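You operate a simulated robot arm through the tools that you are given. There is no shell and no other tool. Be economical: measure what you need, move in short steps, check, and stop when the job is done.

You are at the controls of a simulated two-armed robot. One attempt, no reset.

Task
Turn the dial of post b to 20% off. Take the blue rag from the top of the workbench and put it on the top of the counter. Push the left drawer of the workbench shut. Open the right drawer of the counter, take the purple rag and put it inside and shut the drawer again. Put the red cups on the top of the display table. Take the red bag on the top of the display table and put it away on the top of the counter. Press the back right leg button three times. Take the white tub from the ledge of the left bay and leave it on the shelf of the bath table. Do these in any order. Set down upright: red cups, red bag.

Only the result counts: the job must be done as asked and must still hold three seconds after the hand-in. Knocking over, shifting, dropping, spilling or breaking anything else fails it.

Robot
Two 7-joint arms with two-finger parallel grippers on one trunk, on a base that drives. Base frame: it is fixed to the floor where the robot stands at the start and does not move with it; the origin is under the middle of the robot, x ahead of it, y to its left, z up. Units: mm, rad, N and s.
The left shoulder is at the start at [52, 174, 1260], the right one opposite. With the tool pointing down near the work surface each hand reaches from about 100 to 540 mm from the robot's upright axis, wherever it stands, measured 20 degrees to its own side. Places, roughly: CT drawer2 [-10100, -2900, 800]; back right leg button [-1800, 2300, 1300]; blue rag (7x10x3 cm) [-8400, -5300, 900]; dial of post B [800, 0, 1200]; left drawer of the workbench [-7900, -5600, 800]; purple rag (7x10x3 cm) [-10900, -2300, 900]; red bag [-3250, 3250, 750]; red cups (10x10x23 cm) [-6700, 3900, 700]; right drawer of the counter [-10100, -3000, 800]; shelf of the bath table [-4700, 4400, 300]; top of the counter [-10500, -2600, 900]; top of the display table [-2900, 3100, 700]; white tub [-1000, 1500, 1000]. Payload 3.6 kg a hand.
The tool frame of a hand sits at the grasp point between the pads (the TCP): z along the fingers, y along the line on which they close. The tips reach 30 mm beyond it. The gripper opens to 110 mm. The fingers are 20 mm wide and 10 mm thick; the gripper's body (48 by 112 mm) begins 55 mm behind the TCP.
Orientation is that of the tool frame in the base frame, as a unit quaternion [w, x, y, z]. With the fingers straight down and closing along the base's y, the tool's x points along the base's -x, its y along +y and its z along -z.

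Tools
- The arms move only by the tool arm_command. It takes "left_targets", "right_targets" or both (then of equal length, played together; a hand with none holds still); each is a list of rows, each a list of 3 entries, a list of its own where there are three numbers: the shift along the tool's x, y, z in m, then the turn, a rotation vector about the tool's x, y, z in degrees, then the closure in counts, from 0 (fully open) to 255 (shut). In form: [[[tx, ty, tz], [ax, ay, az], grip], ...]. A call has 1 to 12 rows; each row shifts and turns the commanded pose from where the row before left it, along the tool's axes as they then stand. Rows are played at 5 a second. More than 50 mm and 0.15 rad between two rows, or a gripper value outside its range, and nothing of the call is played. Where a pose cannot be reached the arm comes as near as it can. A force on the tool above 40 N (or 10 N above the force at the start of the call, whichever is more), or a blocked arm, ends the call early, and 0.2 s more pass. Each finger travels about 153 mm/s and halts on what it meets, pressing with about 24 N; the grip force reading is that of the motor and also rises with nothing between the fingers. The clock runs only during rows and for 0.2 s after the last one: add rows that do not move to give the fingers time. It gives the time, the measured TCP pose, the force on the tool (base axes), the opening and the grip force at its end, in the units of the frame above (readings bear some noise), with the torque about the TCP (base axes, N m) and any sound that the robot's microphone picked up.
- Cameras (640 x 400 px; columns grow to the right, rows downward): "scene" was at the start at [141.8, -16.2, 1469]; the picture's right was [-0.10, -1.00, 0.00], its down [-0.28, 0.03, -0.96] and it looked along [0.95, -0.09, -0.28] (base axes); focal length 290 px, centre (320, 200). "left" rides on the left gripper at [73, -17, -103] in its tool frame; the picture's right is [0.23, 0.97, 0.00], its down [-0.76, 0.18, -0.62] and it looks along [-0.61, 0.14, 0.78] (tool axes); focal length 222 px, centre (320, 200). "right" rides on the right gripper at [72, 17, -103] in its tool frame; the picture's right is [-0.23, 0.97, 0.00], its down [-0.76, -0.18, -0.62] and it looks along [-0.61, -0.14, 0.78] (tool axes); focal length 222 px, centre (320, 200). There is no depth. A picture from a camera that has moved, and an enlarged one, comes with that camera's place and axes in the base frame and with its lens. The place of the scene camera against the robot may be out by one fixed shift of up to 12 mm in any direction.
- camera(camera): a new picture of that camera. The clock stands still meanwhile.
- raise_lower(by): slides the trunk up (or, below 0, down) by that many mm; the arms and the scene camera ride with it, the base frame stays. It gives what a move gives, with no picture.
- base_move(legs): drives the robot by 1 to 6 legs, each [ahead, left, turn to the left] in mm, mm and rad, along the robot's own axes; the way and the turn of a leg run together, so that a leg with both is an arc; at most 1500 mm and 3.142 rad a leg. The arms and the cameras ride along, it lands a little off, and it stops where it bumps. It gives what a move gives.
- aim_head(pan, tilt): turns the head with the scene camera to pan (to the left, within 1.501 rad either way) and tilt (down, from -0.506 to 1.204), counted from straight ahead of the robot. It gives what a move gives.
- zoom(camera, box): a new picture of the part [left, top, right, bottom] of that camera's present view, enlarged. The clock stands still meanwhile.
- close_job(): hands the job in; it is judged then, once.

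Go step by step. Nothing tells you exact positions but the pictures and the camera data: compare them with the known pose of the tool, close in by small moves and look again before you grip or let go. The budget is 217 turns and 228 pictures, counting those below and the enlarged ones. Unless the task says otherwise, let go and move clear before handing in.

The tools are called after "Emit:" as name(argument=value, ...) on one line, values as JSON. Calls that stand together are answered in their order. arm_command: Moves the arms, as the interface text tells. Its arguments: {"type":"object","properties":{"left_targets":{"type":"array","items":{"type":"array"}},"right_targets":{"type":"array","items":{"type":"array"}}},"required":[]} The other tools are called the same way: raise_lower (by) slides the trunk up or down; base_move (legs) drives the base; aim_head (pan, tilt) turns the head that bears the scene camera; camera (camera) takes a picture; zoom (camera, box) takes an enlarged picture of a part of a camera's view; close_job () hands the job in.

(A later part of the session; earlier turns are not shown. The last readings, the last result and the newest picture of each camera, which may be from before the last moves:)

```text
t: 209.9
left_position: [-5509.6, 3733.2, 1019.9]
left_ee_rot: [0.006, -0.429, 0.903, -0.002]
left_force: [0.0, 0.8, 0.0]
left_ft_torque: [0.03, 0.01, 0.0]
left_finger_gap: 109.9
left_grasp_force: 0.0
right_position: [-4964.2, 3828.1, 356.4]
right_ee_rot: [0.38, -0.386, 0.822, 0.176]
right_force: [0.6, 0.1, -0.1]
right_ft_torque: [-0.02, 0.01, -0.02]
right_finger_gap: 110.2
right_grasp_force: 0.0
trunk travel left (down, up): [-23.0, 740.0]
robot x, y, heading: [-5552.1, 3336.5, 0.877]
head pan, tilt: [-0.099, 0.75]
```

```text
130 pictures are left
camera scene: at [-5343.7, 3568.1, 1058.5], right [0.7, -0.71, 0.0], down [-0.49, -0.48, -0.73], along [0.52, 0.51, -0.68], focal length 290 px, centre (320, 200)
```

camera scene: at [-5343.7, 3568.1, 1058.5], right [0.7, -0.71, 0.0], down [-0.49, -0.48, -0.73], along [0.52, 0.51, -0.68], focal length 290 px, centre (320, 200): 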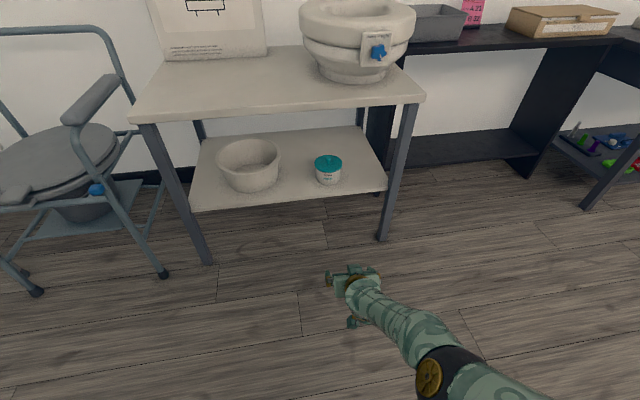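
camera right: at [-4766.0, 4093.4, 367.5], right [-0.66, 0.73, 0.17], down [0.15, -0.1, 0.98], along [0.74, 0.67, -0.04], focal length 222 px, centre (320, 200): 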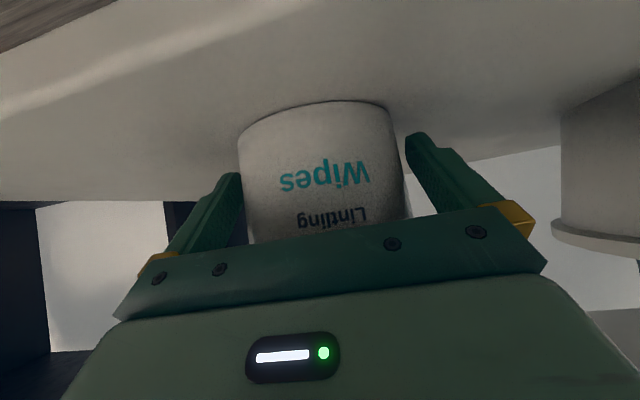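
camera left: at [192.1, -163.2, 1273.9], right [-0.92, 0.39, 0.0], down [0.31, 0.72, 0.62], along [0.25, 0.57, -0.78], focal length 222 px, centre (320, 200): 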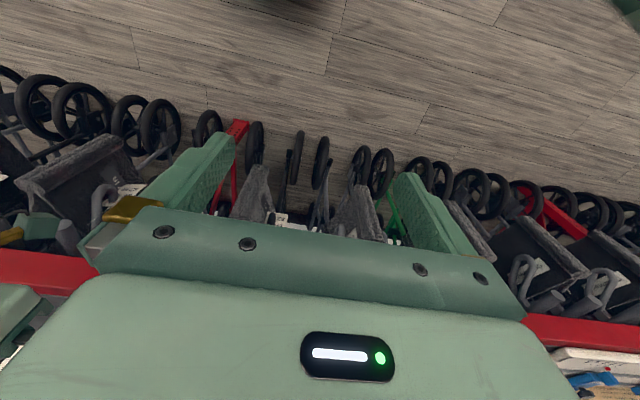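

The tub is in place. Next the red cups: I raise the trunk, turn left to face their table (heading ~2.5) and look.

Emit:
raise_lower(by=200)

Emit:
base_move(legs=[[0, 0, 1.62], [400, 0, 0]])

Emit:
aim_head(pan=0, tilt=0.4)

Emit:
camera(camera="scene")

```text
t: 212.1
left_position: [-5508.6, 3735.0, 1221.2]
left_ee_rot: [0.005, -0.428, 0.904, -0.002]
left_force: [0.6, 0.3, -0.1]
left_ft_torque: [-0.02, -0.03, 0.0]
left_finger_gap: 110.3
left_grasp_force: 0.1
right_position: [-4940.5, 3855.7, 730.6]
right_ee_rot: [0.488, -0.359, 0.763, 0.227]
right_force: [-1.0, -0.2, 0.6]
right_ft_torque: [0.03, 0.0, -0.02]
right_finger_gap: 110.1
right_grasp_force: 0.0
trunk travel left (down, up): [-223.0, 540.0]
robot x, y, heading: [-5551.1, 3336.1, 0.873]
head pan, tilt: [-0.099, 0.75]
```

```text
t: 218.5
left_position: [-6268.4, 3620.5, 1221.0]
left_ee_rot: [-0.006, 0.946, -0.323, -0.003]
left_force: [0.4, -0.2, 0.6]
left_ft_torque: [-0.04, -0.02, 0.01]
left_finger_gap: 109.8
left_grasp_force: 0.1
right_position: [-6405.5, 4186.2, 732.0]
right_ee_rot: [-0.178, 0.797, -0.274, -0.508]
right_force: [-0.8, 0.2, -0.5]
right_ft_torque: [-0.01, -0.02, 0.0]
right_finger_gap: 110.1
right_grasp_force: 0.0
trunk travel left (down, up): [-223.0, 540.0]
robot x, y, heading: [-5869.1, 3588.9, 2.472]
head pan, tilt: [-0.099, 0.75]
```

```text
t: 219.4
left_position: [-6267.4, 3620.9, 1221.5]
left_ee_rot: [-0.005, 0.946, -0.323, -0.002]
left_force: [-0.1, -0.2, 0.4]
left_ft_torque: [0.0, 0.0, -0.02]
left_finger_gap: 110.0
left_grasp_force: 0.0
right_position: [-6404.4, 4185.4, 731.7]
right_ee_rot: [-0.177, 0.797, -0.274, -0.508]
right_force: [-0.7, 0.8, 0.0]
right_ft_torque: [-0.02, 0.0, -0.02]
right_finger_gap: 109.8
right_grasp_force: 0.0
trunk travel left (down, up): [-223.0, 540.0]
robot x, y, heading: [-5867.0, 3589.0, 2.471]
head pan, tilt: [0.0, 0.4]
```

```text
129 pictures are left
camera scene: at [-6036.0, 3712.3, 1302.9], right [0.62, 0.78, 0.0], down [0.31, -0.24, -0.92], along [-0.72, 0.57, -0.39], focal length 290 px, centre (320, 200)
```

scene: 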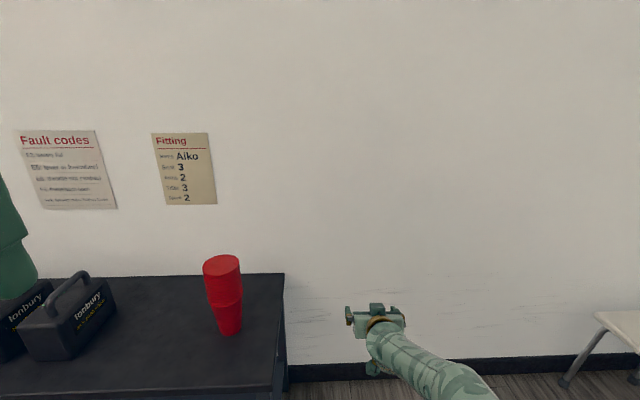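

Emit:
zoom(camera="scene", box=[180, 240, 300, 360])

```text
3.33 times, centred on (240, 300) of scene
camera zoom: at [-6036.0, 3712.3, 1302.9], right [0.62, 0.78, 0.0], down [0.31, -0.24, -0.92], along [-0.72, 0.57, -0.39], focal length 966 px, centre (587, -133)
```

zoom: 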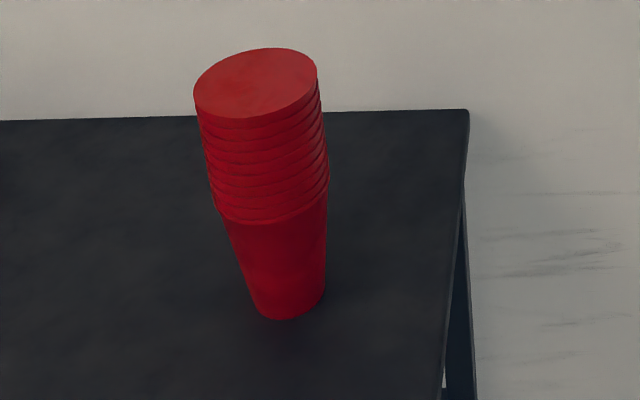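

A nested stack; its bottom cup's body (z≈600–700) is exposed. The hand is already at 25° pitch, which suits. I back off 150, slide left 411, and lower.

Emit:
base_move(legs=[[-150, 0, 0], [0, 411, 0]])

Emit:
raise_lower(by=-45)

Emit:
camera(camera="right")

Emit:
camera(camera="scene")

```text
t: 222.9
left_position: [-6405.5, 3213.0, 1220.2]
left_ee_rot: [-0.006, 0.944, -0.33, -0.002]
left_force: [0.4, -0.7, 0.7]
left_ft_torque: [0.01, -0.01, 0.02]
left_finger_gap: 110.0
left_grasp_force: 0.1
right_position: [-6536.4, 3778.8, 732.6]
right_ee_rot: [-0.182, 0.795, -0.28, -0.506]
right_force: [-0.1, 0.3, 0.1]
right_ft_torque: [0.02, 0.0, 0.03]
right_finger_gap: 110.0
right_grasp_force: 0.0
trunk travel left (down, up): [-223.0, 540.0]
robot x, y, heading: [-6007.6, 3175.6, 2.465]
head pan, tilt: [0.0, 0.4]
```

```text
t: 223.7
left_position: [-6405.3, 3211.9, 1175.5]
left_ee_rot: [-0.006, 0.944, -0.329, -0.004]
left_force: [0.5, -0.2, 0.3]
left_ft_torque: [0.02, -0.02, 0.0]
left_finger_gap: 110.2
left_grasp_force: 0.0
right_position: [-6536.0, 3779.3, 654.7]
right_ee_rot: [-0.174, 0.807, -0.283, -0.488]
right_force: [-0.2, -0.4, -0.4]
right_ft_torque: [-0.03, -0.01, -0.02]
right_finger_gap: 110.2
right_grasp_force: 0.1
trunk travel left (down, up): [-178.0, 585.0]
robot x, y, heading: [-6009.9, 3180.2, 2.46]
head pan, tilt: [0.0, 0.4]
```

```text
127 pictures are left
camera right: at [-6447.9, 3685.6, 638.3], right [-0.69, -0.69, 0.2], down [0.27, 0.01, 0.96], along [-0.67, 0.72, 0.18], focal length 222 px, centre (320, 200)
```

right: 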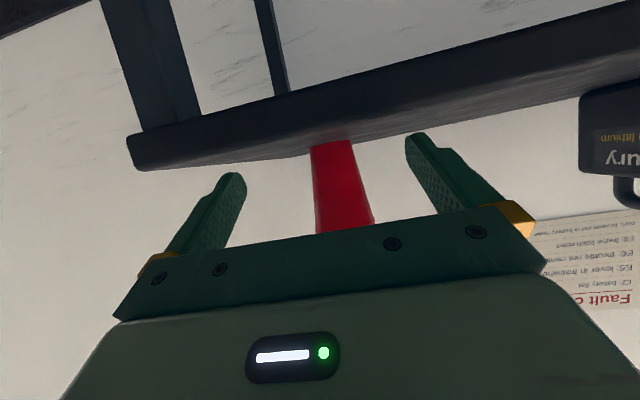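

```text
126 pictures are left
camera scene: at [-6191.2, 3316.6, 1256.2], right [0.63, 0.78, 0.0], down [0.3, -0.25, -0.92], along [-0.72, 0.58, -0.39], focal length 290 px, centre (320, 200)
```

scene: 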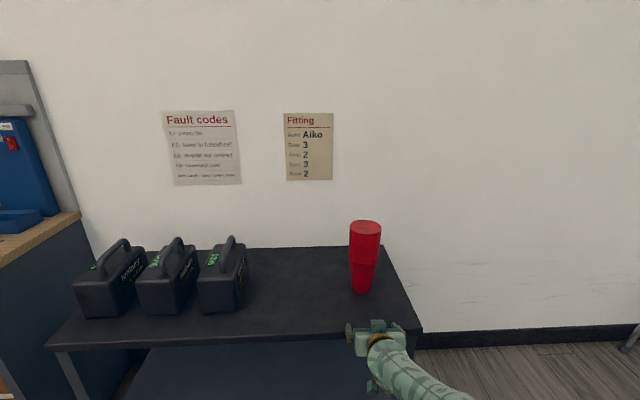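

Hand height suits (grip at z≈645). 206 mm to go, 7 left; I drive 150 and check.

Emit:
base_move(legs=[[150, 7, 0]])

Emit:
camera(camera="right")

```text
t: 225.1
left_position: [-6526.9, 3302.8, 1175.2]
left_ee_rot: [-0.006, 0.945, -0.328, -0.001]
left_force: [-0.8, -0.6, -0.2]
left_ft_torque: [-0.03, 0.0, 0.01]
left_finger_gap: 109.9
left_grasp_force: 0.1
right_position: [-6656.6, 3867.7, 653.5]
right_ee_rot: [-0.174, 0.807, -0.283, -0.488]
right_force: [-0.1, 0.6, 0.0]
right_ft_torque: [0.01, 0.0, 0.04]
right_finger_gap: 109.6
right_grasp_force: 0.1
trunk travel left (down, up): [-178.0, 585.0]
robot x, y, heading: [-6130.9, 3264.9, 2.462]
head pan, tilt: [0.0, 0.4]
```

```text
125 pictures are left
camera right: at [-6568.8, 3773.8, 636.6], right [-0.69, -0.69, 0.2], down [0.26, 0.01, 0.96], along [-0.67, 0.72, 0.18], focal length 222 px, centre (320, 200)
```

right: 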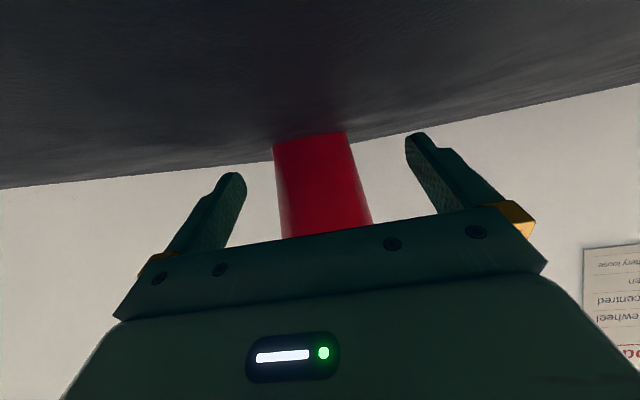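

Emit:
base_move(legs=[[52, 0, 0]])

Emit:
camera(camera="right")

Emit:
zoom(camera="scene", box=[280, 230, 440, 400])

```text
t: 226.0
left_position: [-6565.0, 3332.8, 1177.1]
left_ee_rot: [-0.006, 0.945, -0.328, -0.003]
left_force: [-0.2, 0.6, 0.5]
left_ft_torque: [0.0, 0.03, 0.0]
left_finger_gap: 110.1
left_grasp_force: 0.1
right_position: [-6695.3, 3899.7, 658.3]
right_ee_rot: [-0.176, 0.805, -0.283, -0.491]
right_force: [-2.1, 3.6, 23.5]
right_ft_torque: [-2.23, -2.36, 0.08]
right_finger_gap: 110.1
right_grasp_force: 0.0
trunk travel left (down, up): [-178.0, 585.0]
robot x, y, heading: [-6166.9, 3299.1, 2.454]
head pan, tilt: [0.0, 0.4]
```

```text
124 pictures are left
camera right: at [-6608.6, 3806.2, 640.4], right [-0.69, -0.69, 0.2], down [0.27, 0.01, 0.96], along [-0.67, 0.72, 0.18], focal length 222 px, centre (320, 200)
```

right: 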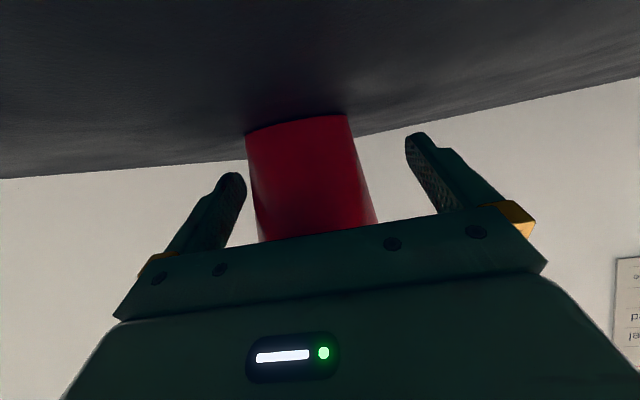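

```text
2.35 times, centred on (360, 315) of scene
camera zoom: at [-6350.5, 3435.8, 1256.5], right [0.63, 0.78, 0.0], down [0.3, -0.24, -0.92], along [-0.72, 0.58, -0.39], focal length 682 px, centre (226, -71)
```

zoom: 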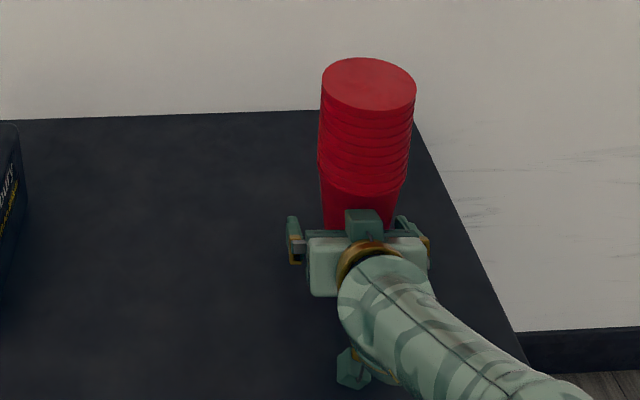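

The camera housing under the hand touches the tabletop (23 N). I raise slightly.

Emit:
raise_lower(by=12)

Emit:
camera(camera="right")

```text
t: 226.6
left_position: [-6566.9, 3333.2, 1187.0]
left_ee_rot: [-0.006, 0.945, -0.328, -0.002]
left_force: [-0.9, 0.8, -0.8]
left_ft_torque: [-0.01, -0.04, -0.03]
left_finger_gap: 109.9
left_grasp_force: 0.1
right_position: [-6695.4, 3899.5, 670.0]
right_ee_rot: [-0.176, 0.805, -0.283, -0.491]
right_force: [0.6, -0.3, 0.4]
right_ft_torque: [0.01, 0.03, 0.03]
right_finger_gap: 109.8
right_grasp_force: 0.0
trunk travel left (down, up): [-190.0, 573.0]
robot x, y, heading: [-6166.9, 3301.0, 2.462]
head pan, tilt: [0.0, 0.4]
```

```text
122 pictures are left
camera right: at [-6608.8, 3806.7, 653.5], right [-0.69, -0.69, 0.2], down [0.27, 0.01, 0.96], along [-0.67, 0.72, 0.18], focal length 222 px, centre (320, 200)
```

right: 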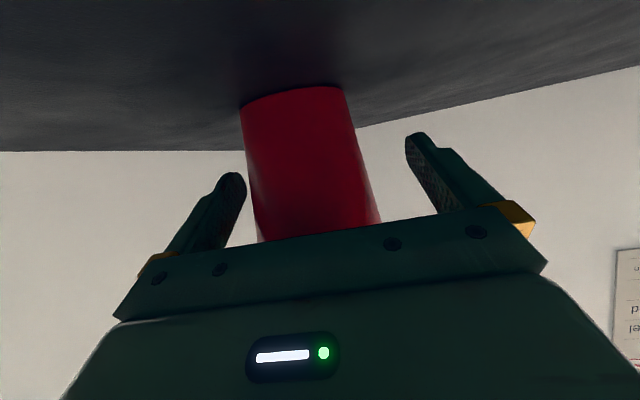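

Clear now. The cup is ~11 mm right of centre; I shift right 11 and ahead 6, and check.

Emit:
base_move(legs=[[6, -11, 0]])

Emit:
camera(camera="right")

```text
t: 227.4
left_position: [-6563.8, 3346.7, 1188.2]
left_ee_rot: [-0.006, 0.945, -0.328, -0.003]
left_force: [0.4, 0.9, 0.4]
left_ft_torque: [-0.03, 0.02, 0.01]
left_finger_gap: 110.3
left_grasp_force: 0.1
right_position: [-6692.5, 3912.3, 672.1]
right_ee_rot: [-0.175, 0.805, -0.283, -0.492]
right_force: [0.1, 0.4, -0.2]
right_ft_torque: [0.0, 0.0, 0.03]
right_finger_gap: 109.8
right_grasp_force: 0.0
trunk travel left (down, up): [-190.0, 573.0]
robot x, y, heading: [-6166.3, 3310.6, 2.455]
head pan, tilt: [0.0, 0.4]
```

```text
121 pictures are left
camera right: at [-6605.9, 3819.9, 654.0], right [-0.69, -0.69, 0.2], down [0.27, 0.01, 0.96], along [-0.67, 0.72, 0.18], focal length 222 px, centre (320, 200)
```

right: 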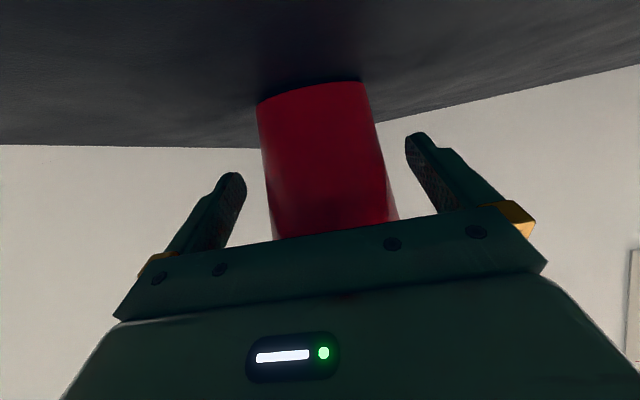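

Emit:
base_move(legs=[[7, 0, 0]])

Emit:
arm_command(right_targets=[[[0, 0, 0], [0, 0, 0], 30], [[0, 0, 0], [0, 0, 0], 60], [[0, 0, 0], [0, 0, 0], 100], [[0, 0, 0], [0, 0, 0], 160], [[0, 0, 0], [0, 0, 0], 255], [[0, 0, 0], [0, 0, 0], 255]])

Emit:
raise_lower(by=15)

Emit:
camera(camera="right")

Emit:
zoom(camera="scene", box=[280, 200, 440, 370])

```text
t: 228.1
left_position: [-6568.6, 3349.7, 1186.5]
left_ee_rot: [-0.005, 0.945, -0.328, -0.003]
left_force: [-0.2, -0.3, -0.7]
left_ft_torque: [-0.03, -0.03, 0.01]
left_finger_gap: 110.1
left_grasp_force: 0.0
right_position: [-6698.2, 3916.5, 670.9]
right_ee_rot: [-0.175, 0.805, -0.283, -0.492]
right_force: [-0.2, -0.3, 0.0]
right_ft_torque: [0.03, 0.02, -0.02]
right_finger_gap: 109.9
right_grasp_force: 0.1
trunk travel left (down, up): [-190.0, 573.0]
robot x, y, heading: [-6172.8, 3319.1, 2.463]
head pan, tilt: [0.0, 0.4]
```

```text
t: 229.5
left_position: [-6568.6, 3350.5, 1187.1]
left_ee_rot: [-0.007, 0.945, -0.328, -0.003]
left_force: [0.4, 0.1, 0.4]
left_ft_torque: [0.01, -0.01, -0.01]
left_finger_gap: 109.9
left_grasp_force: 0.0
right_position: [-6698.9, 3916.5, 671.1]
right_ee_rot: [-0.176, 0.805, -0.283, -0.491]
right_force: [0.0, 0.2, -0.1]
right_ft_torque: [0.0, -0.03, 0.01]
right_finger_gap: 73.8
right_grasp_force: 25.0
trunk travel left (down, up): [-190.0, 573.0]
robot x, y, heading: [-6170.4, 3312.1, 2.463]
head pan, tilt: [0.0, 0.4]
```

```text
t: 230.2
left_position: [-6570.4, 3350.8, 1202.4]
left_ee_rot: [-0.005, 0.945, -0.328, -0.002]
left_force: [-0.4, -0.1, 1.2]
left_ft_torque: [-0.01, -0.01, -0.01]
left_finger_gap: 110.0
left_grasp_force: 0.0
right_position: [-6699.1, 3917.7, 697.3]
right_ee_rot: [-0.177, 0.801, -0.281, -0.498]
right_force: [-0.2, 0.3, -0.8]
right_ft_torque: [-0.02, -0.02, -0.01]
right_finger_gap: 73.6
right_grasp_force: 23.3
trunk travel left (down, up): [-205.0, 558.0]
robot x, y, heading: [-6169.2, 3314.1, 2.465]
head pan, tilt: [0.0, 0.4]
```

```text
120 pictures are left
camera right: at [-6611.7, 3824.3, 677.2], right [-0.69, -0.7, 0.2], down [0.28, 0.0, 0.96], along [-0.67, 0.72, 0.2], focal length 222 px, centre (320, 200)
```

right: 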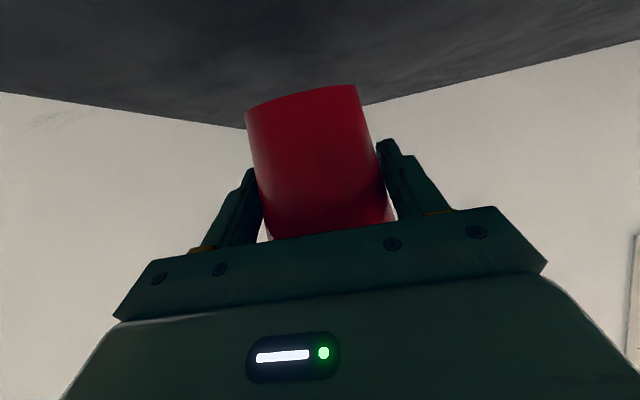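

```text
2.35 times, centred on (360, 285) of scene
camera zoom: at [-6344.5, 3445.8, 1283.9], right [0.63, 0.78, 0.0], down [0.3, -0.25, -0.92], along [-0.72, 0.58, -0.39], focal length 682 px, centre (226, 0)
```

zoom: 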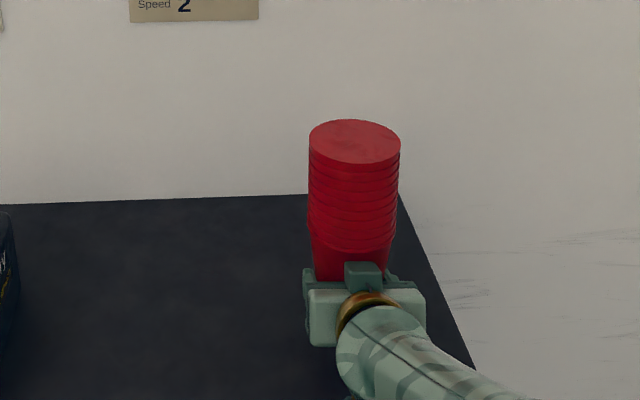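

The stack is lifted (rest offset: TCP 74 mm above the surface). I raise it with the arm, back away, and drive to the display table.

Emit:
arm_command(right_targets=[[[-0.027, 0, -0.013], [0, 0, 0], 255], [[-0.027, 0, -0.013], [0, 0, 0], 255], [[-0.027, 0, -0.013], [0, 0, 0], 255], [[-0.027, 0, -0.013], [0, 0, 0], 255], [[-0.027, 0, -0.013], [0, 0, 0], 255], [[-0.027, 0, -0.013], [0, 0, 0], 255], [[0, 0, 0], [0, 0, 0], 255]])

Emit:
base_move(legs=[[-500, 0, 0], [0, 0, -1.54], [0, -1500, 0], [200, -300, 0]])

Emit:
camera(camera="scene")

Emit:
camera(camera="right")

```text
t: 231.8
left_position: [-6569.0, 3350.0, 1202.3]
left_ee_rot: [-0.006, 0.945, -0.328, -0.003]
left_force: [-0.1, 0.4, -0.1]
left_ft_torque: [-0.01, 0.01, 0.01]
left_finger_gap: 110.0
left_grasp_force: 0.1
right_position: [-6754.3, 3945.8, 851.6]
right_ee_rot: [-0.176, 0.802, -0.281, -0.497]
right_force: [0.4, 0.2, -0.5]
right_ft_torque: [-0.01, 0.0, -0.01]
right_finger_gap: 73.7
right_grasp_force: 24.2
right hand out of reach, approached as far as the arm can: row 1, 2, 3, 4, 5, 6
trunk travel left (down, up): [-205.0, 558.0]
robot x, y, heading: [-6171.3, 3314.2, 2.465]
head pan, tilt: [0.0, 0.4]
```

```text
t: 247.3
left_position: [-4202.0, 2469.2, 1201.5]
left_ee_rot: [0.006, -0.445, 0.896, -0.002]
left_force: [0.6, 0.6, -0.2]
left_ft_torque: [-0.01, 0.06, -0.02]
left_finger_gap: 109.5
left_grasp_force: 0.0
right_position: [-3611.6, 2666.3, 852.0]
right_ee_rot: [0.474, -0.376, 0.762, 0.233]
right_force: [0.0, -0.2, -0.9]
right_ft_torque: [0.01, 0.01, 0.02]
right_finger_gap: 73.6
right_grasp_force: 24.0
trunk travel left (down, up): [-205.0, 558.0]
robot x, y, heading: [-4229.2, 2068.5, 0.91]
head pan, tilt: [0.0, 0.4]
```

```text
118 pictures are left
camera scene: at [-4098.2, 2236.0, 1284.1], right [0.79, -0.61, 0.0], down [-0.24, -0.31, -0.92], along [0.56, 0.73, -0.39], focal length 290 px, centre (320, 200)
```

scene: 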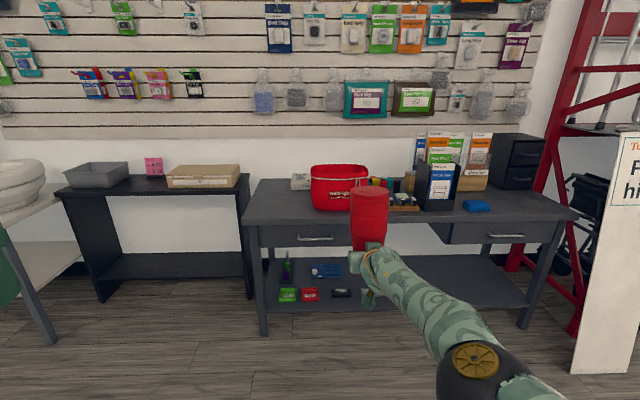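

```text
117 pictures are left
camera right: at [-3700.6, 2576.4, 832.6], right [-0.71, 0.67, 0.2], down [0.0, -0.28, 0.96], along [0.7, 0.68, 0.2], focal length 222 px, centre (320, 200)
```

right: 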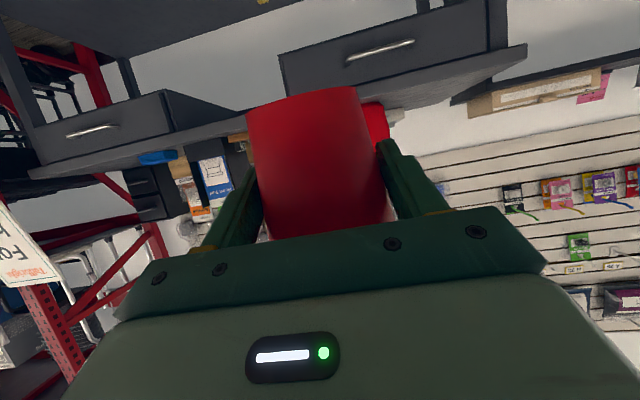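

Emit:
zoom(camera="scene", box=[235, 120, 595, 345])

```text
1.78 times, centred on (415, 232) of scene
camera zoom: at [-4098.2, 2236.0, 1284.1], right [0.79, -0.61, 0.0], down [-0.24, -0.31, -0.92], along [0.56, 0.73, -0.39], focal length 515 px, centre (151, 142)
```

zoom: 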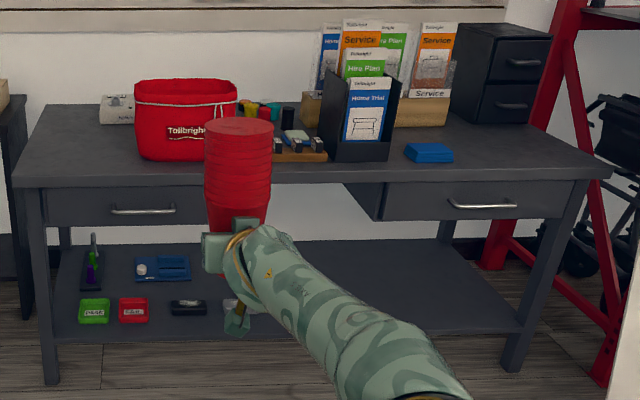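

The table's left front end is free (bag's edge at ~150 mm from my spot (−3497, 3338)). I slide left 322 and forward 450, then check.

Emit:
base_move(legs=[[0, 322, 0], [450, 0, 0]])

Emit:
camera(camera="scene")

Emit:
camera(camera="right")

```text
t: 251.8
left_position: [-4192.9, 3025.5, 1202.9]
left_ee_rot: [0.006, -0.446, 0.895, -0.002]
left_force: [0.2, -0.2, -0.6]
left_ft_torque: [-0.03, 0.01, 0.04]
left_finger_gap: 110.2
left_grasp_force: 0.1
right_position: [-3602.5, 3222.7, 851.4]
right_ee_rot: [0.474, -0.376, 0.762, 0.231]
right_force: [-0.3, -0.3, -1.6]
right_ft_torque: [0.0, 0.03, -0.01]
right_finger_gap: 73.6
right_grasp_force: 24.3
trunk travel left (down, up): [-205.0, 558.0]
robot x, y, heading: [-4220.0, 2626.1, 0.911]
head pan, tilt: [0.0, 0.4]
```

```text
115 pictures are left
camera scene: at [-4088.0, 2792.2, 1284.0], right [0.79, -0.61, 0.0], down [-0.24, -0.31, -0.92], along [0.56, 0.73, -0.39], focal length 290 px, centre (320, 200)
```

scene: 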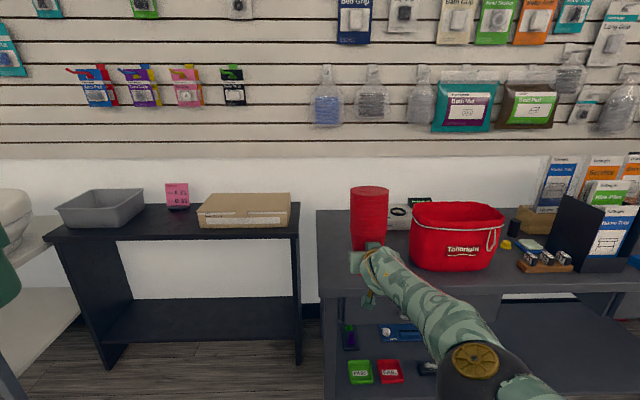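

```text
114 pictures are left
camera right: at [-3691.2, 3133.5, 832.4], right [-0.71, 0.67, 0.2], down [0.0, -0.28, 0.96], along [0.7, 0.68, 0.2], focal length 222 px, centre (320, 200)
```

right: 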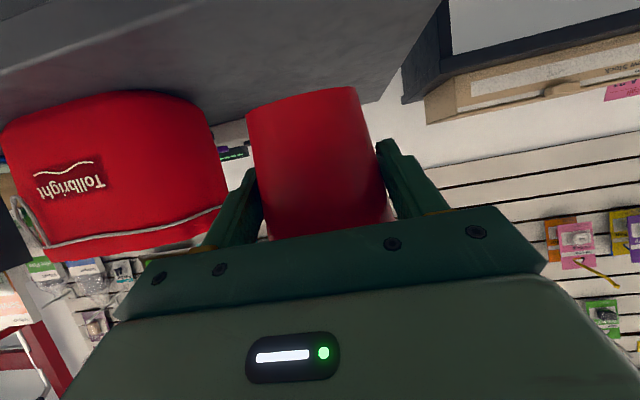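

Clearances are good. Forward 135, then lower.

Emit:
base_move(legs=[[135, 0, 0]])

Emit:
arm_command(right_targets=[[[0.027, 0, 0.013], [0, 0, 0], 255], [[0.018, 0, 0.009], [0, 0, 0], 255], [[0, 0, 0], [0, 0, 0], 255]])

Emit:
camera(camera="scene")

Emit:
camera(camera="right")

```text
t: 253.1
left_position: [-4109.5, 3132.8, 1202.5]
left_ee_rot: [0.005, -0.446, 0.895, -0.002]
left_force: [-0.1, 0.5, 0.5]
left_ft_torque: [-0.01, 0.0, -0.02]
left_finger_gap: 109.9
left_grasp_force: 0.0
right_position: [-3518.9, 3330.2, 850.0]
right_ee_rot: [0.475, -0.376, 0.762, 0.231]
right_force: [-0.4, -0.2, -1.8]
right_ft_torque: [0.01, 0.01, 0.01]
right_finger_gap: 73.6
right_grasp_force: 24.1
trunk travel left (down, up): [-205.0, 558.0]
robot x, y, heading: [-4136.9, 2731.4, 0.915]
head pan, tilt: [0.0, 0.4]
```

```text
t: 253.9
left_position: [-4110.8, 3131.7, 1202.4]
left_ee_rot: [0.006, -0.446, 0.895, -0.002]
left_force: [0.3, 0.1, -0.5]
left_ft_torque: [0.0, 0.01, 0.0]
left_finger_gap: 109.9
left_grasp_force: 0.1
right_position: [-3514.0, 3314.8, 806.7]
right_ee_rot: [0.475, -0.376, 0.761, 0.232]
right_force: [0.0, -0.2, -1.3]
right_ft_torque: [0.0, 0.0, 0.02]
right_finger_gap: 73.4
right_grasp_force: 23.9
right hand out of reach, approached as far as the arm can: row 1, 2
trunk travel left (down, up): [-205.0, 558.0]
robot x, y, heading: [-4134.0, 2736.9, 0.911]
head pan, tilt: [0.0, 0.4]
```

```text
113 pictures are left
camera scene: at [-4005.5, 2898.8, 1284.2], right [0.79, -0.61, 0.0], down [-0.24, -0.31, -0.92], along [0.56, 0.73, -0.39], focal length 290 px, centre (320, 200)
```

scene: 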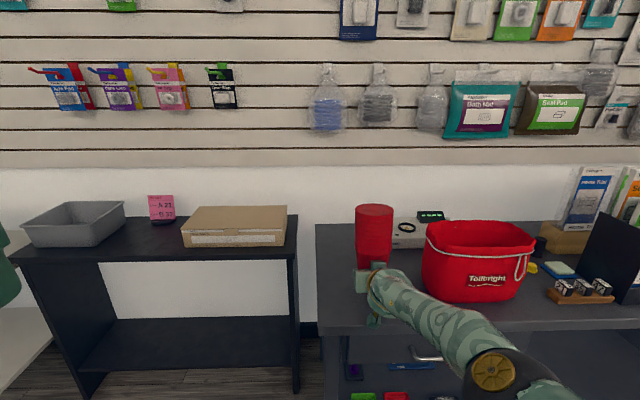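

```text
112 pictures are left
camera right: at [-3603.6, 3224.3, 787.1], right [-0.71, 0.67, 0.2], down [0.0, -0.28, 0.96], along [0.7, 0.68, 0.2], focal length 222 px, centre (320, 200)
```

right: 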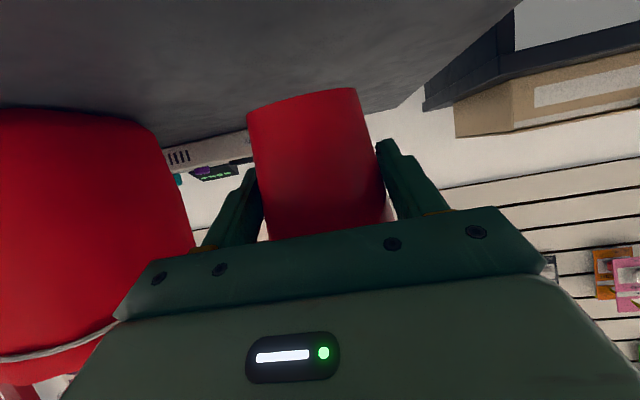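

Spot is clear beneath. I lower in small steps.

Emit:
arm_command(right_targets=[[[0.009, 0, 0.0045], [0, 0, 0], 255], [[0.009, 0, 0.0045], [0, 0, 0], 255], [[0, 0, 0], [0, 0, 0], 255]])

Emit:
arm_command(right_targets=[[[0.007, 0, 0.0035], [0, 0, 0], 255], [[0, 0, 0], [0, 0, 0], 255]])

Emit:
arm_command(right_targets=[[[0.006, 0, 0.003], [0, 0, 0], 255], [[0, 0, 0], [0, 0, 0], 255]])

Emit:
camera(camera="right")

```text
t: 254.7
left_position: [-4110.2, 3133.1, 1203.5]
left_ee_rot: [0.006, -0.447, 0.895, -0.002]
left_force: [-0.2, -0.3, 0.0]
left_ft_torque: [-0.01, 0.01, -0.01]
left_finger_gap: 110.0
left_grasp_force: 0.0
right_position: [-3511.6, 3307.2, 789.5]
right_ee_rot: [0.475, -0.376, 0.761, 0.232]
right_force: [-0.2, -0.3, -1.0]
right_ft_torque: [0.0, 0.02, -0.04]
right_finger_gap: 73.6
right_grasp_force: 24.1
right hand out of reach, approached as far as the arm can: row 1, 2
trunk travel left (down, up): [-205.0, 558.0]
robot x, y, heading: [-4136.2, 2734.2, 0.916]
head pan, tilt: [0.0, 0.4]
```

```text
t: 255.3
left_position: [-4109.7, 3132.6, 1202.6]
left_ee_rot: [0.006, -0.446, 0.895, -0.002]
left_force: [0.7, -0.1, -0.2]
left_ft_torque: [0.01, 0.0, 0.01]
left_finger_gap: 109.6
left_grasp_force: 0.0
right_position: [-3511.0, 3303.2, 782.8]
right_ee_rot: [0.475, -0.376, 0.761, 0.232]
right_force: [1.1, 0.7, -0.6]
right_ft_torque: [-0.03, 0.05, -0.01]
right_finger_gap: 73.5
right_grasp_force: 24.3
trunk travel left (down, up): [-205.0, 558.0]
robot x, y, heading: [-4135.2, 2733.9, 0.914]
head pan, tilt: [0.0, 0.4]
```

```text
t: 255.9
left_position: [-4109.2, 3131.5, 1202.8]
left_ee_rot: [0.006, -0.446, 0.895, -0.002]
left_force: [-0.2, -0.3, 0.0]
left_ft_torque: [-0.06, 0.0, -0.02]
left_finger_gap: 109.9
left_grasp_force: 0.0
right_position: [-3514.6, 3303.8, 781.9]
right_ee_rot: [0.475, -0.376, 0.761, 0.232]
right_force: [0.1, 0.4, -1.5]
right_ft_torque: [-0.03, 0.0, -0.01]
right_finger_gap: 73.2
right_grasp_force: 24.2
right hand out of reach, approached as far as the arm can: row 1
trunk travel left (down, up): [-205.0, 558.0]
robot x, y, heading: [-4135.0, 2736.3, 0.914]
head pan, tilt: [0.0, 0.4]
```

```text
111 pictures are left
camera right: at [-3604.2, 3213.4, 762.0], right [-0.71, 0.67, 0.2], down [0.0, -0.28, 0.96], along [0.7, 0.68, 0.2], focal length 222 px, centre (320, 200)
```

right: 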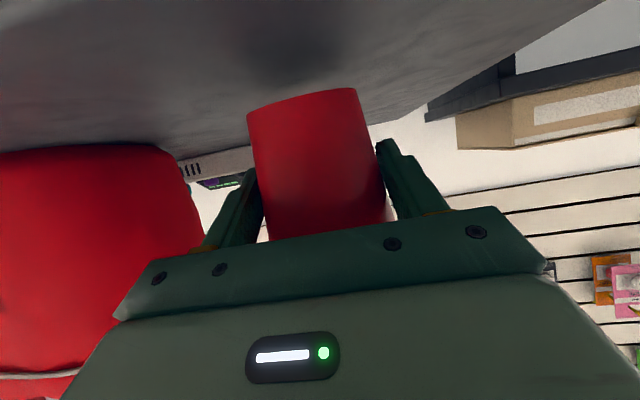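

Emit:
raise_lower(by=-5)

Emit:
raise_lower(by=-4)

Emit:
camera(camera="right")

```text
t: 256.5
left_position: [-4109.3, 3130.7, 1197.0]
left_ee_rot: [0.005, -0.446, 0.895, -0.002]
left_force: [0.7, -0.2, -0.2]
left_ft_torque: [0.02, -0.02, 0.01]
left_finger_gap: 109.9
left_grasp_force: 0.1
right_position: [-3513.8, 3304.0, 777.5]
right_ee_rot: [0.475, -0.376, 0.761, 0.232]
right_force: [0.4, -0.1, -0.4]
right_ft_torque: [-0.02, -0.01, 0.01]
right_finger_gap: 73.5
right_grasp_force: 23.8
trunk travel left (down, up): [-200.0, 563.0]
robot x, y, heading: [-4135.9, 2732.6, 0.909]
head pan, tilt: [0.0, 0.4]
```

```text
t: 257.0
left_position: [-4109.8, 3131.1, 1193.5]
left_ee_rot: [0.006, -0.447, 0.895, -0.002]
left_force: [-0.6, -0.7, 0.4]
left_ft_torque: [0.02, -0.02, 0.0]
left_finger_gap: 109.8
left_grasp_force: 0.0
right_position: [-3513.1, 3305.9, 771.7]
right_ee_rot: [0.474, -0.376, 0.761, 0.232]
right_force: [0.3, 0.1, -1.1]
right_ft_torque: [-0.05, 0.04, -0.02]
right_finger_gap: 73.4
right_grasp_force: 23.9
trunk travel left (down, up): [-196.0, 567.0]
robot x, y, heading: [-4134.0, 2735.6, 0.914]
head pan, tilt: [0.0, 0.4]
```

```text
110 pictures are left
camera right: at [-3603.2, 3215.4, 753.2], right [-0.71, 0.67, 0.2], down [0.0, -0.28, 0.96], along [0.7, 0.68, 0.2], focal length 222 px, centre (320, 200)
```

right: 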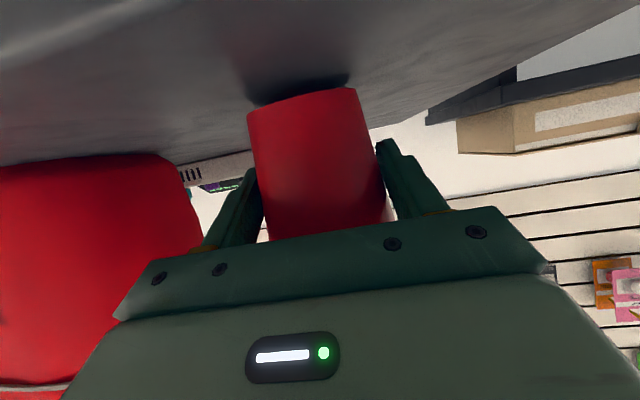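

Emit:
raise_lower(by=-5)

Emit:
raise_lower(by=-4)

Emit:
camera(camera="right")

```text
t: 257.5
left_position: [-4110.5, 3131.0, 1188.8]
left_ee_rot: [0.006, -0.446, 0.895, -0.002]
left_force: [-1.0, 0.6, 0.7]
left_ft_torque: [0.03, 0.03, 0.0]
left_finger_gap: 110.0
left_grasp_force: 0.1
right_position: [-3512.6, 3306.9, 767.9]
right_ee_rot: [0.475, -0.376, 0.761, 0.232]
right_force: [0.5, -0.7, 8.2]
right_ft_torque: [0.24, -0.18, 0.0]
right_finger_gap: 73.2
right_grasp_force: 24.0
trunk travel left (down, up): [-191.0, 572.0]
robot x, y, heading: [-4131.7, 2729.3, 0.913]
head pan, tilt: [0.0, 0.4]
```

```text
t: 258.1
left_position: [-4112.1, 3131.1, 1185.4]
left_ee_rot: [0.007, -0.446, 0.895, -0.002]
left_force: [-0.5, -0.2, -0.5]
left_ft_torque: [0.0, 0.02, 0.01]
left_finger_gap: 110.0
left_grasp_force: 0.0
right_position: [-3514.4, 3307.7, 760.8]
right_ee_rot: [0.473, -0.376, 0.762, 0.231]
right_force: [-0.1, -1.9, 7.5]
right_ft_torque: [0.2, -0.15, -0.02]
right_finger_gap: 71.7
right_grasp_force: 23.7
trunk travel left (down, up): [-187.0, 576.0]
robot x, y, heading: [-4135.2, 2736.1, 0.916]
head pan, tilt: [0.0, 0.4]
```

```text
109 pictures are left
camera right: at [-3602.5, 3217.6, 742.4], right [-0.71, 0.67, 0.2], down [0.0, -0.28, 0.96], along [0.7, 0.68, 0.2], focal length 222 px, centre (320, 200)
```

right: 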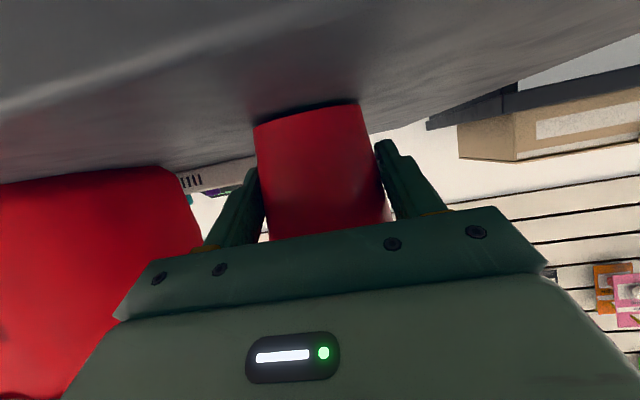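

The stack stands on the table (7 N up). Release, check and back out.

Emit:
arm_command(right_targets=[[[0, 0, 0], [0, 0, 0], 130], [[0, 0, 0], [0, 0, 0], 80], [[0, 0, 0], [0, 0, 0], 0], [[0, 0, 0], [0, 0, 0], 0], [[0, 0, 0], [0, 0, 0], 0]])

Emit:
camera(camera="right")

Emit:
base_move(legs=[[-350, 0, 0]])

Emit:
camera(camera="scene")

```text
t: 259.3
left_position: [-4109.9, 3132.6, 1185.5]
left_ee_rot: [0.006, -0.446, 0.895, -0.001]
left_force: [0.9, -0.4, 0.7]
left_ft_torque: [0.02, 0.0, -0.05]
left_finger_gap: 109.8
left_grasp_force: 0.0
right_position: [-3513.6, 3307.6, 761.0]
right_ee_rot: [0.474, -0.376, 0.762, 0.231]
right_force: [-0.5, 0.1, -0.1]
right_ft_torque: [-0.03, -0.07, 0.0]
right_finger_gap: 110.0
right_grasp_force: 0.1
trunk travel left (down, up): [-187.0, 576.0]
robot x, y, heading: [-4135.4, 2735.0, 0.912]
head pan, tilt: [0.0, 0.4]
```

```text
108 pictures are left
camera right: at [-3602.0, 3218.0, 741.8], right [-0.71, 0.68, 0.2], down [0.0, -0.28, 0.96], along [0.7, 0.68, 0.2], focal length 222 px, centre (320, 200)
```

right: 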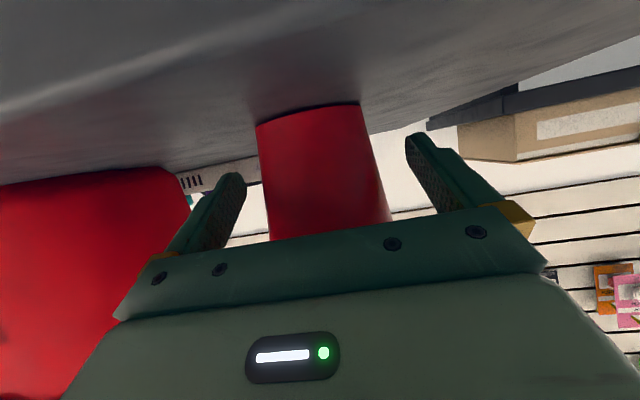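

```text
t: 261.5
left_position: [-4325.8, 2852.4, 1185.1]
left_ee_rot: [0.006, -0.448, 0.894, -0.002]
left_force: [0.1, -0.4, -0.1]
left_ft_torque: [0.04, -0.04, -0.01]
left_finger_gap: 110.2
left_grasp_force: 0.1
right_position: [-3728.8, 3032.2, 761.2]
right_ee_rot: [0.474, -0.377, 0.761, 0.232]
right_force: [-0.7, -0.2, 1.0]
right_ft_torque: [0.01, 0.01, 0.0]
right_finger_gap: 110.0
right_grasp_force: 0.2
trunk travel left (down, up): [-187.0, 576.0]
robot x, y, heading: [-4349.5, 2458.2, 0.91]
head pan, tilt: [0.0, 0.4]
```

```text
107 pictures are left
camera scene: at [-4215.4, 2627.2, 1265.5], right [0.79, -0.61, 0.0], down [-0.24, -0.31, -0.92], along [0.56, 0.73, -0.39], focal length 290 px, centre (320, 200)
```

scene: 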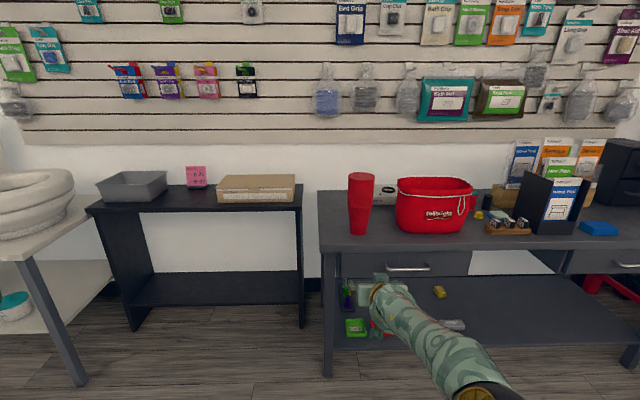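

Cups stand well. Now the red bag: zoom to see how to grip it.

Emit:
zoom(camera="scene", box=[380, 150, 500, 250])

```text
4.00 times, centred on (440, 200) of scene
camera zoom: at [-4215.4, 2627.2, 1265.5], right [0.79, -0.61, 0.0], down [-0.24, -0.31, -0.92], along [0.56, 0.73, -0.39], focal length 1159 px, centre (-160, 200)
```

zoom: 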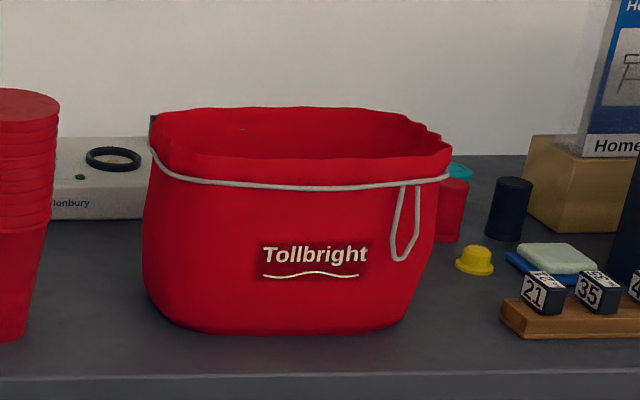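

The bag is an open tote, rim ≈ z 878, front rim centre ≈ (−3258, 3168). I'll pinch the front rim from above with the right hand. First I bring that hand to point down, away from the table.

Emit:
raise_lower(by=190)

Emit:
arm_command(right_targets=[[[-0.003, 0, -0.04], [0, 8, 0], 0], [[0.003, 0, -0.04], [0, 8, 0], 0], [[0.0085, 0, -0.039], [0, 8, 0], 0], [[0.014, 0, -0.037], [0, 8, 0], 0], [[0.019, 0, -0.035], [0, 8, 0], 0], [[0.024, 0, -0.032], [0, 8, 0], 0], [[0.028, 0, -0.028], [0, 8, 0], 0], [[0.032, 0, -0.024], [0, 8, 0], 0], [[0, 0, 0], [0, 0, 0], 0]])

```text
t: 263.6
left_position: [-4325.2, 2853.5, 1373.9]
left_ee_rot: [0.006, -0.447, 0.894, -0.002]
left_force: [-0.9, 0.5, -1.0]
left_ft_torque: [-0.02, 0.02, -0.01]
left_finger_gap: 109.9
left_grasp_force: 0.1
right_position: [-3740.2, 3016.6, 1085.8]
right_ee_rot: [0.539, -0.355, 0.717, 0.264]
right_force: [0.0, -0.6, -0.3]
right_ft_torque: [-0.01, 0.01, 0.02]
right_finger_gap: 110.0
right_grasp_force: 0.1
trunk travel left (down, up): [-377.0, 386.0]
robot x, y, heading: [-4352.0, 2451.8, 0.918]
head pan, tilt: [0.0, 0.4]
```

```text
t: 265.6
left_position: [-4325.3, 2853.4, 1374.4]
left_ee_rot: [0.006, -0.447, 0.894, -0.002]
left_force: [0.0, 0.1, 0.1]
left_ft_torque: [-0.05, 0.01, -0.01]
left_finger_gap: 110.2
left_grasp_force: 0.1
right_position: [-3924.1, 2779.2, 1191.7]
right_ee_rot: [0.077, -0.441, 0.893, 0.035]
right_force: [0.3, -0.1, -0.6]
right_ft_torque: [0.01, -0.02, 0.02]
right_finger_gap: 110.1
right_grasp_force: 0.2
trunk travel left (down, up): [-377.0, 386.0]
robot x, y, heading: [-4348.5, 2454.6, 0.918]
head pan, tilt: [0.0, 0.4]
```

Emit:
arm_command(right_targets=[[[0, 0, 0], [0, 8.5, 0], 0], [[0, 0, 0.016], [0, 0, -8.2], 0], [[0, 0, 0.016], [0, 0, -8.2], 0], [[0, 0, 0.016], [0, 0, -8.2], 0], [[0, 0, 0.016], [0, 0, -8.2], 0], [[0, 0, 0.016], [0, 0, -8.2], 0], [[0, 0, 0.016], [0, 0, -8.2], 0], [[0, 0, 0.016], [0, 0, -8.2], 0], [[0, 0, 0.016], [0, 0, -8.2], 0], [[0, 0, 0.016], [0, 0, -8.2], 0], [[0, 0, 0.016], [0, 0, -8.2], 0], [[0, 0, 0.016], [0, 0, -8.2], 0]])

Emit:
camera(camera="scene")

```text
t: 268.2
left_position: [-4325.1, 2852.3, 1374.5]
left_ee_rot: [0.005, -0.447, 0.894, -0.002]
left_force: [-0.1, -0.1, 0.2]
left_ft_torque: [-0.02, 0.01, 0.02]
left_finger_gap: 110.2
left_grasp_force: 0.1
right_position: [-3923.4, 2779.3, 1159.9]
right_ee_rot: [0.011, -0.566, 0.825, 0.001]
right_force: [0.3, 0.1, -0.6]
right_ft_torque: [0.03, 0.02, 0.02]
right_finger_gap: 109.8
right_grasp_force: 0.1
right hand out of reach, approached as far as the arm can: row 4, 5, 6, 7, 8, 9, 10, 11, 12
trunk travel left (down, up): [-377.0, 386.0]
robot x, y, heading: [-4350.2, 2453.8, 0.914]
head pan, tilt: [0.0, 0.4]
```

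```text
105 pictures are left
camera scene: at [-4265.5, 2561.7, 1460.4], right [0.79, -0.61, 0.0], down [-0.24, -0.31, -0.92], along [0.56, 0.73, -0.39], focal length 290 px, centre (320, 200)
```

scene: 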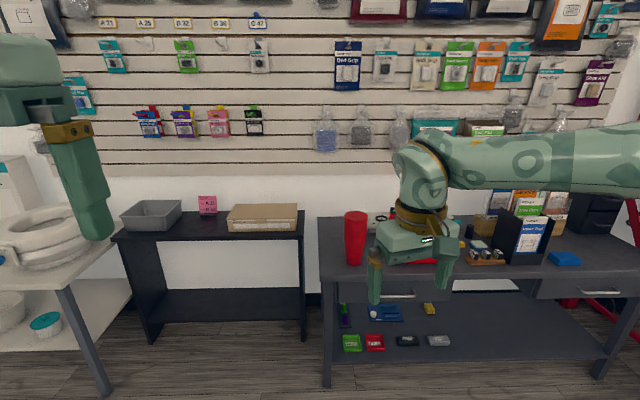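

Negative yaw is blocked by the wrist; I turn the other way.

Emit:
arm_command(right_targets=[[[0, 0, 0], [0, 0, 8.2], 0], [[0, 0, 0], [0, 0, 8.2], 0], [[0, 0, 0.016], [0, 0, 8.2], 0], [[0, 0, 0.016], [0, 0, 8.2], 0], [[0, 0, 0.016], [0, 0, 8.2], 0], [[0, 0, 0.016], [0, 0, 8.2], 0], [[0, 0, 0.016], [0, 0, 8.2], 0], [[0, 0, 0.016], [0, 0, 8.2], 0], [[0, 0, 0.016], [0, 0, 8.2], 0], [[0, 0, 0.016], [0, 0, 8.2], 0], [[0, 0, 0.016], [0, 0, 8.2], 0], [[0, 0, 0.016], [0, 0, 8.2], 0]])

Emit:
camera(camera="right")

```text
t: 270.8
left_position: [-4326.3, 2852.5, 1374.4]
left_ee_rot: [0.006, -0.447, 0.894, -0.002]
left_force: [0.1, -0.7, -0.8]
left_ft_torque: [0.03, -0.02, 0.01]
left_finger_gap: 110.1
left_grasp_force: 0.0
right_position: [-3920.8, 2781.8, 1000.5]
right_ee_rot: [0.006, 0.255, 0.967, 0.009]
right_force: [0.1, 1.1, 0.0]
right_ft_torque: [0.01, 0.04, -0.02]
right_finger_gap: 110.0
right_grasp_force: 0.1
trunk travel left (down, up): [-377.0, 386.0]
robot x, y, heading: [-4349.7, 2453.5, 0.917]
head pan, tilt: [0.0, 0.4]
```

```text
104 pictures are left
camera right: at [-3976.9, 2829.1, 1104.3], right [0.68, 0.73, 0.02], down [0.56, -0.54, 0.62], along [0.47, -0.41, -0.78], focal length 222 px, centre (320, 200)
```

right: 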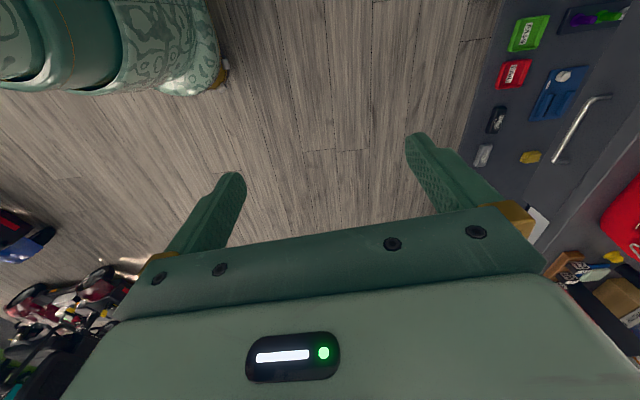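

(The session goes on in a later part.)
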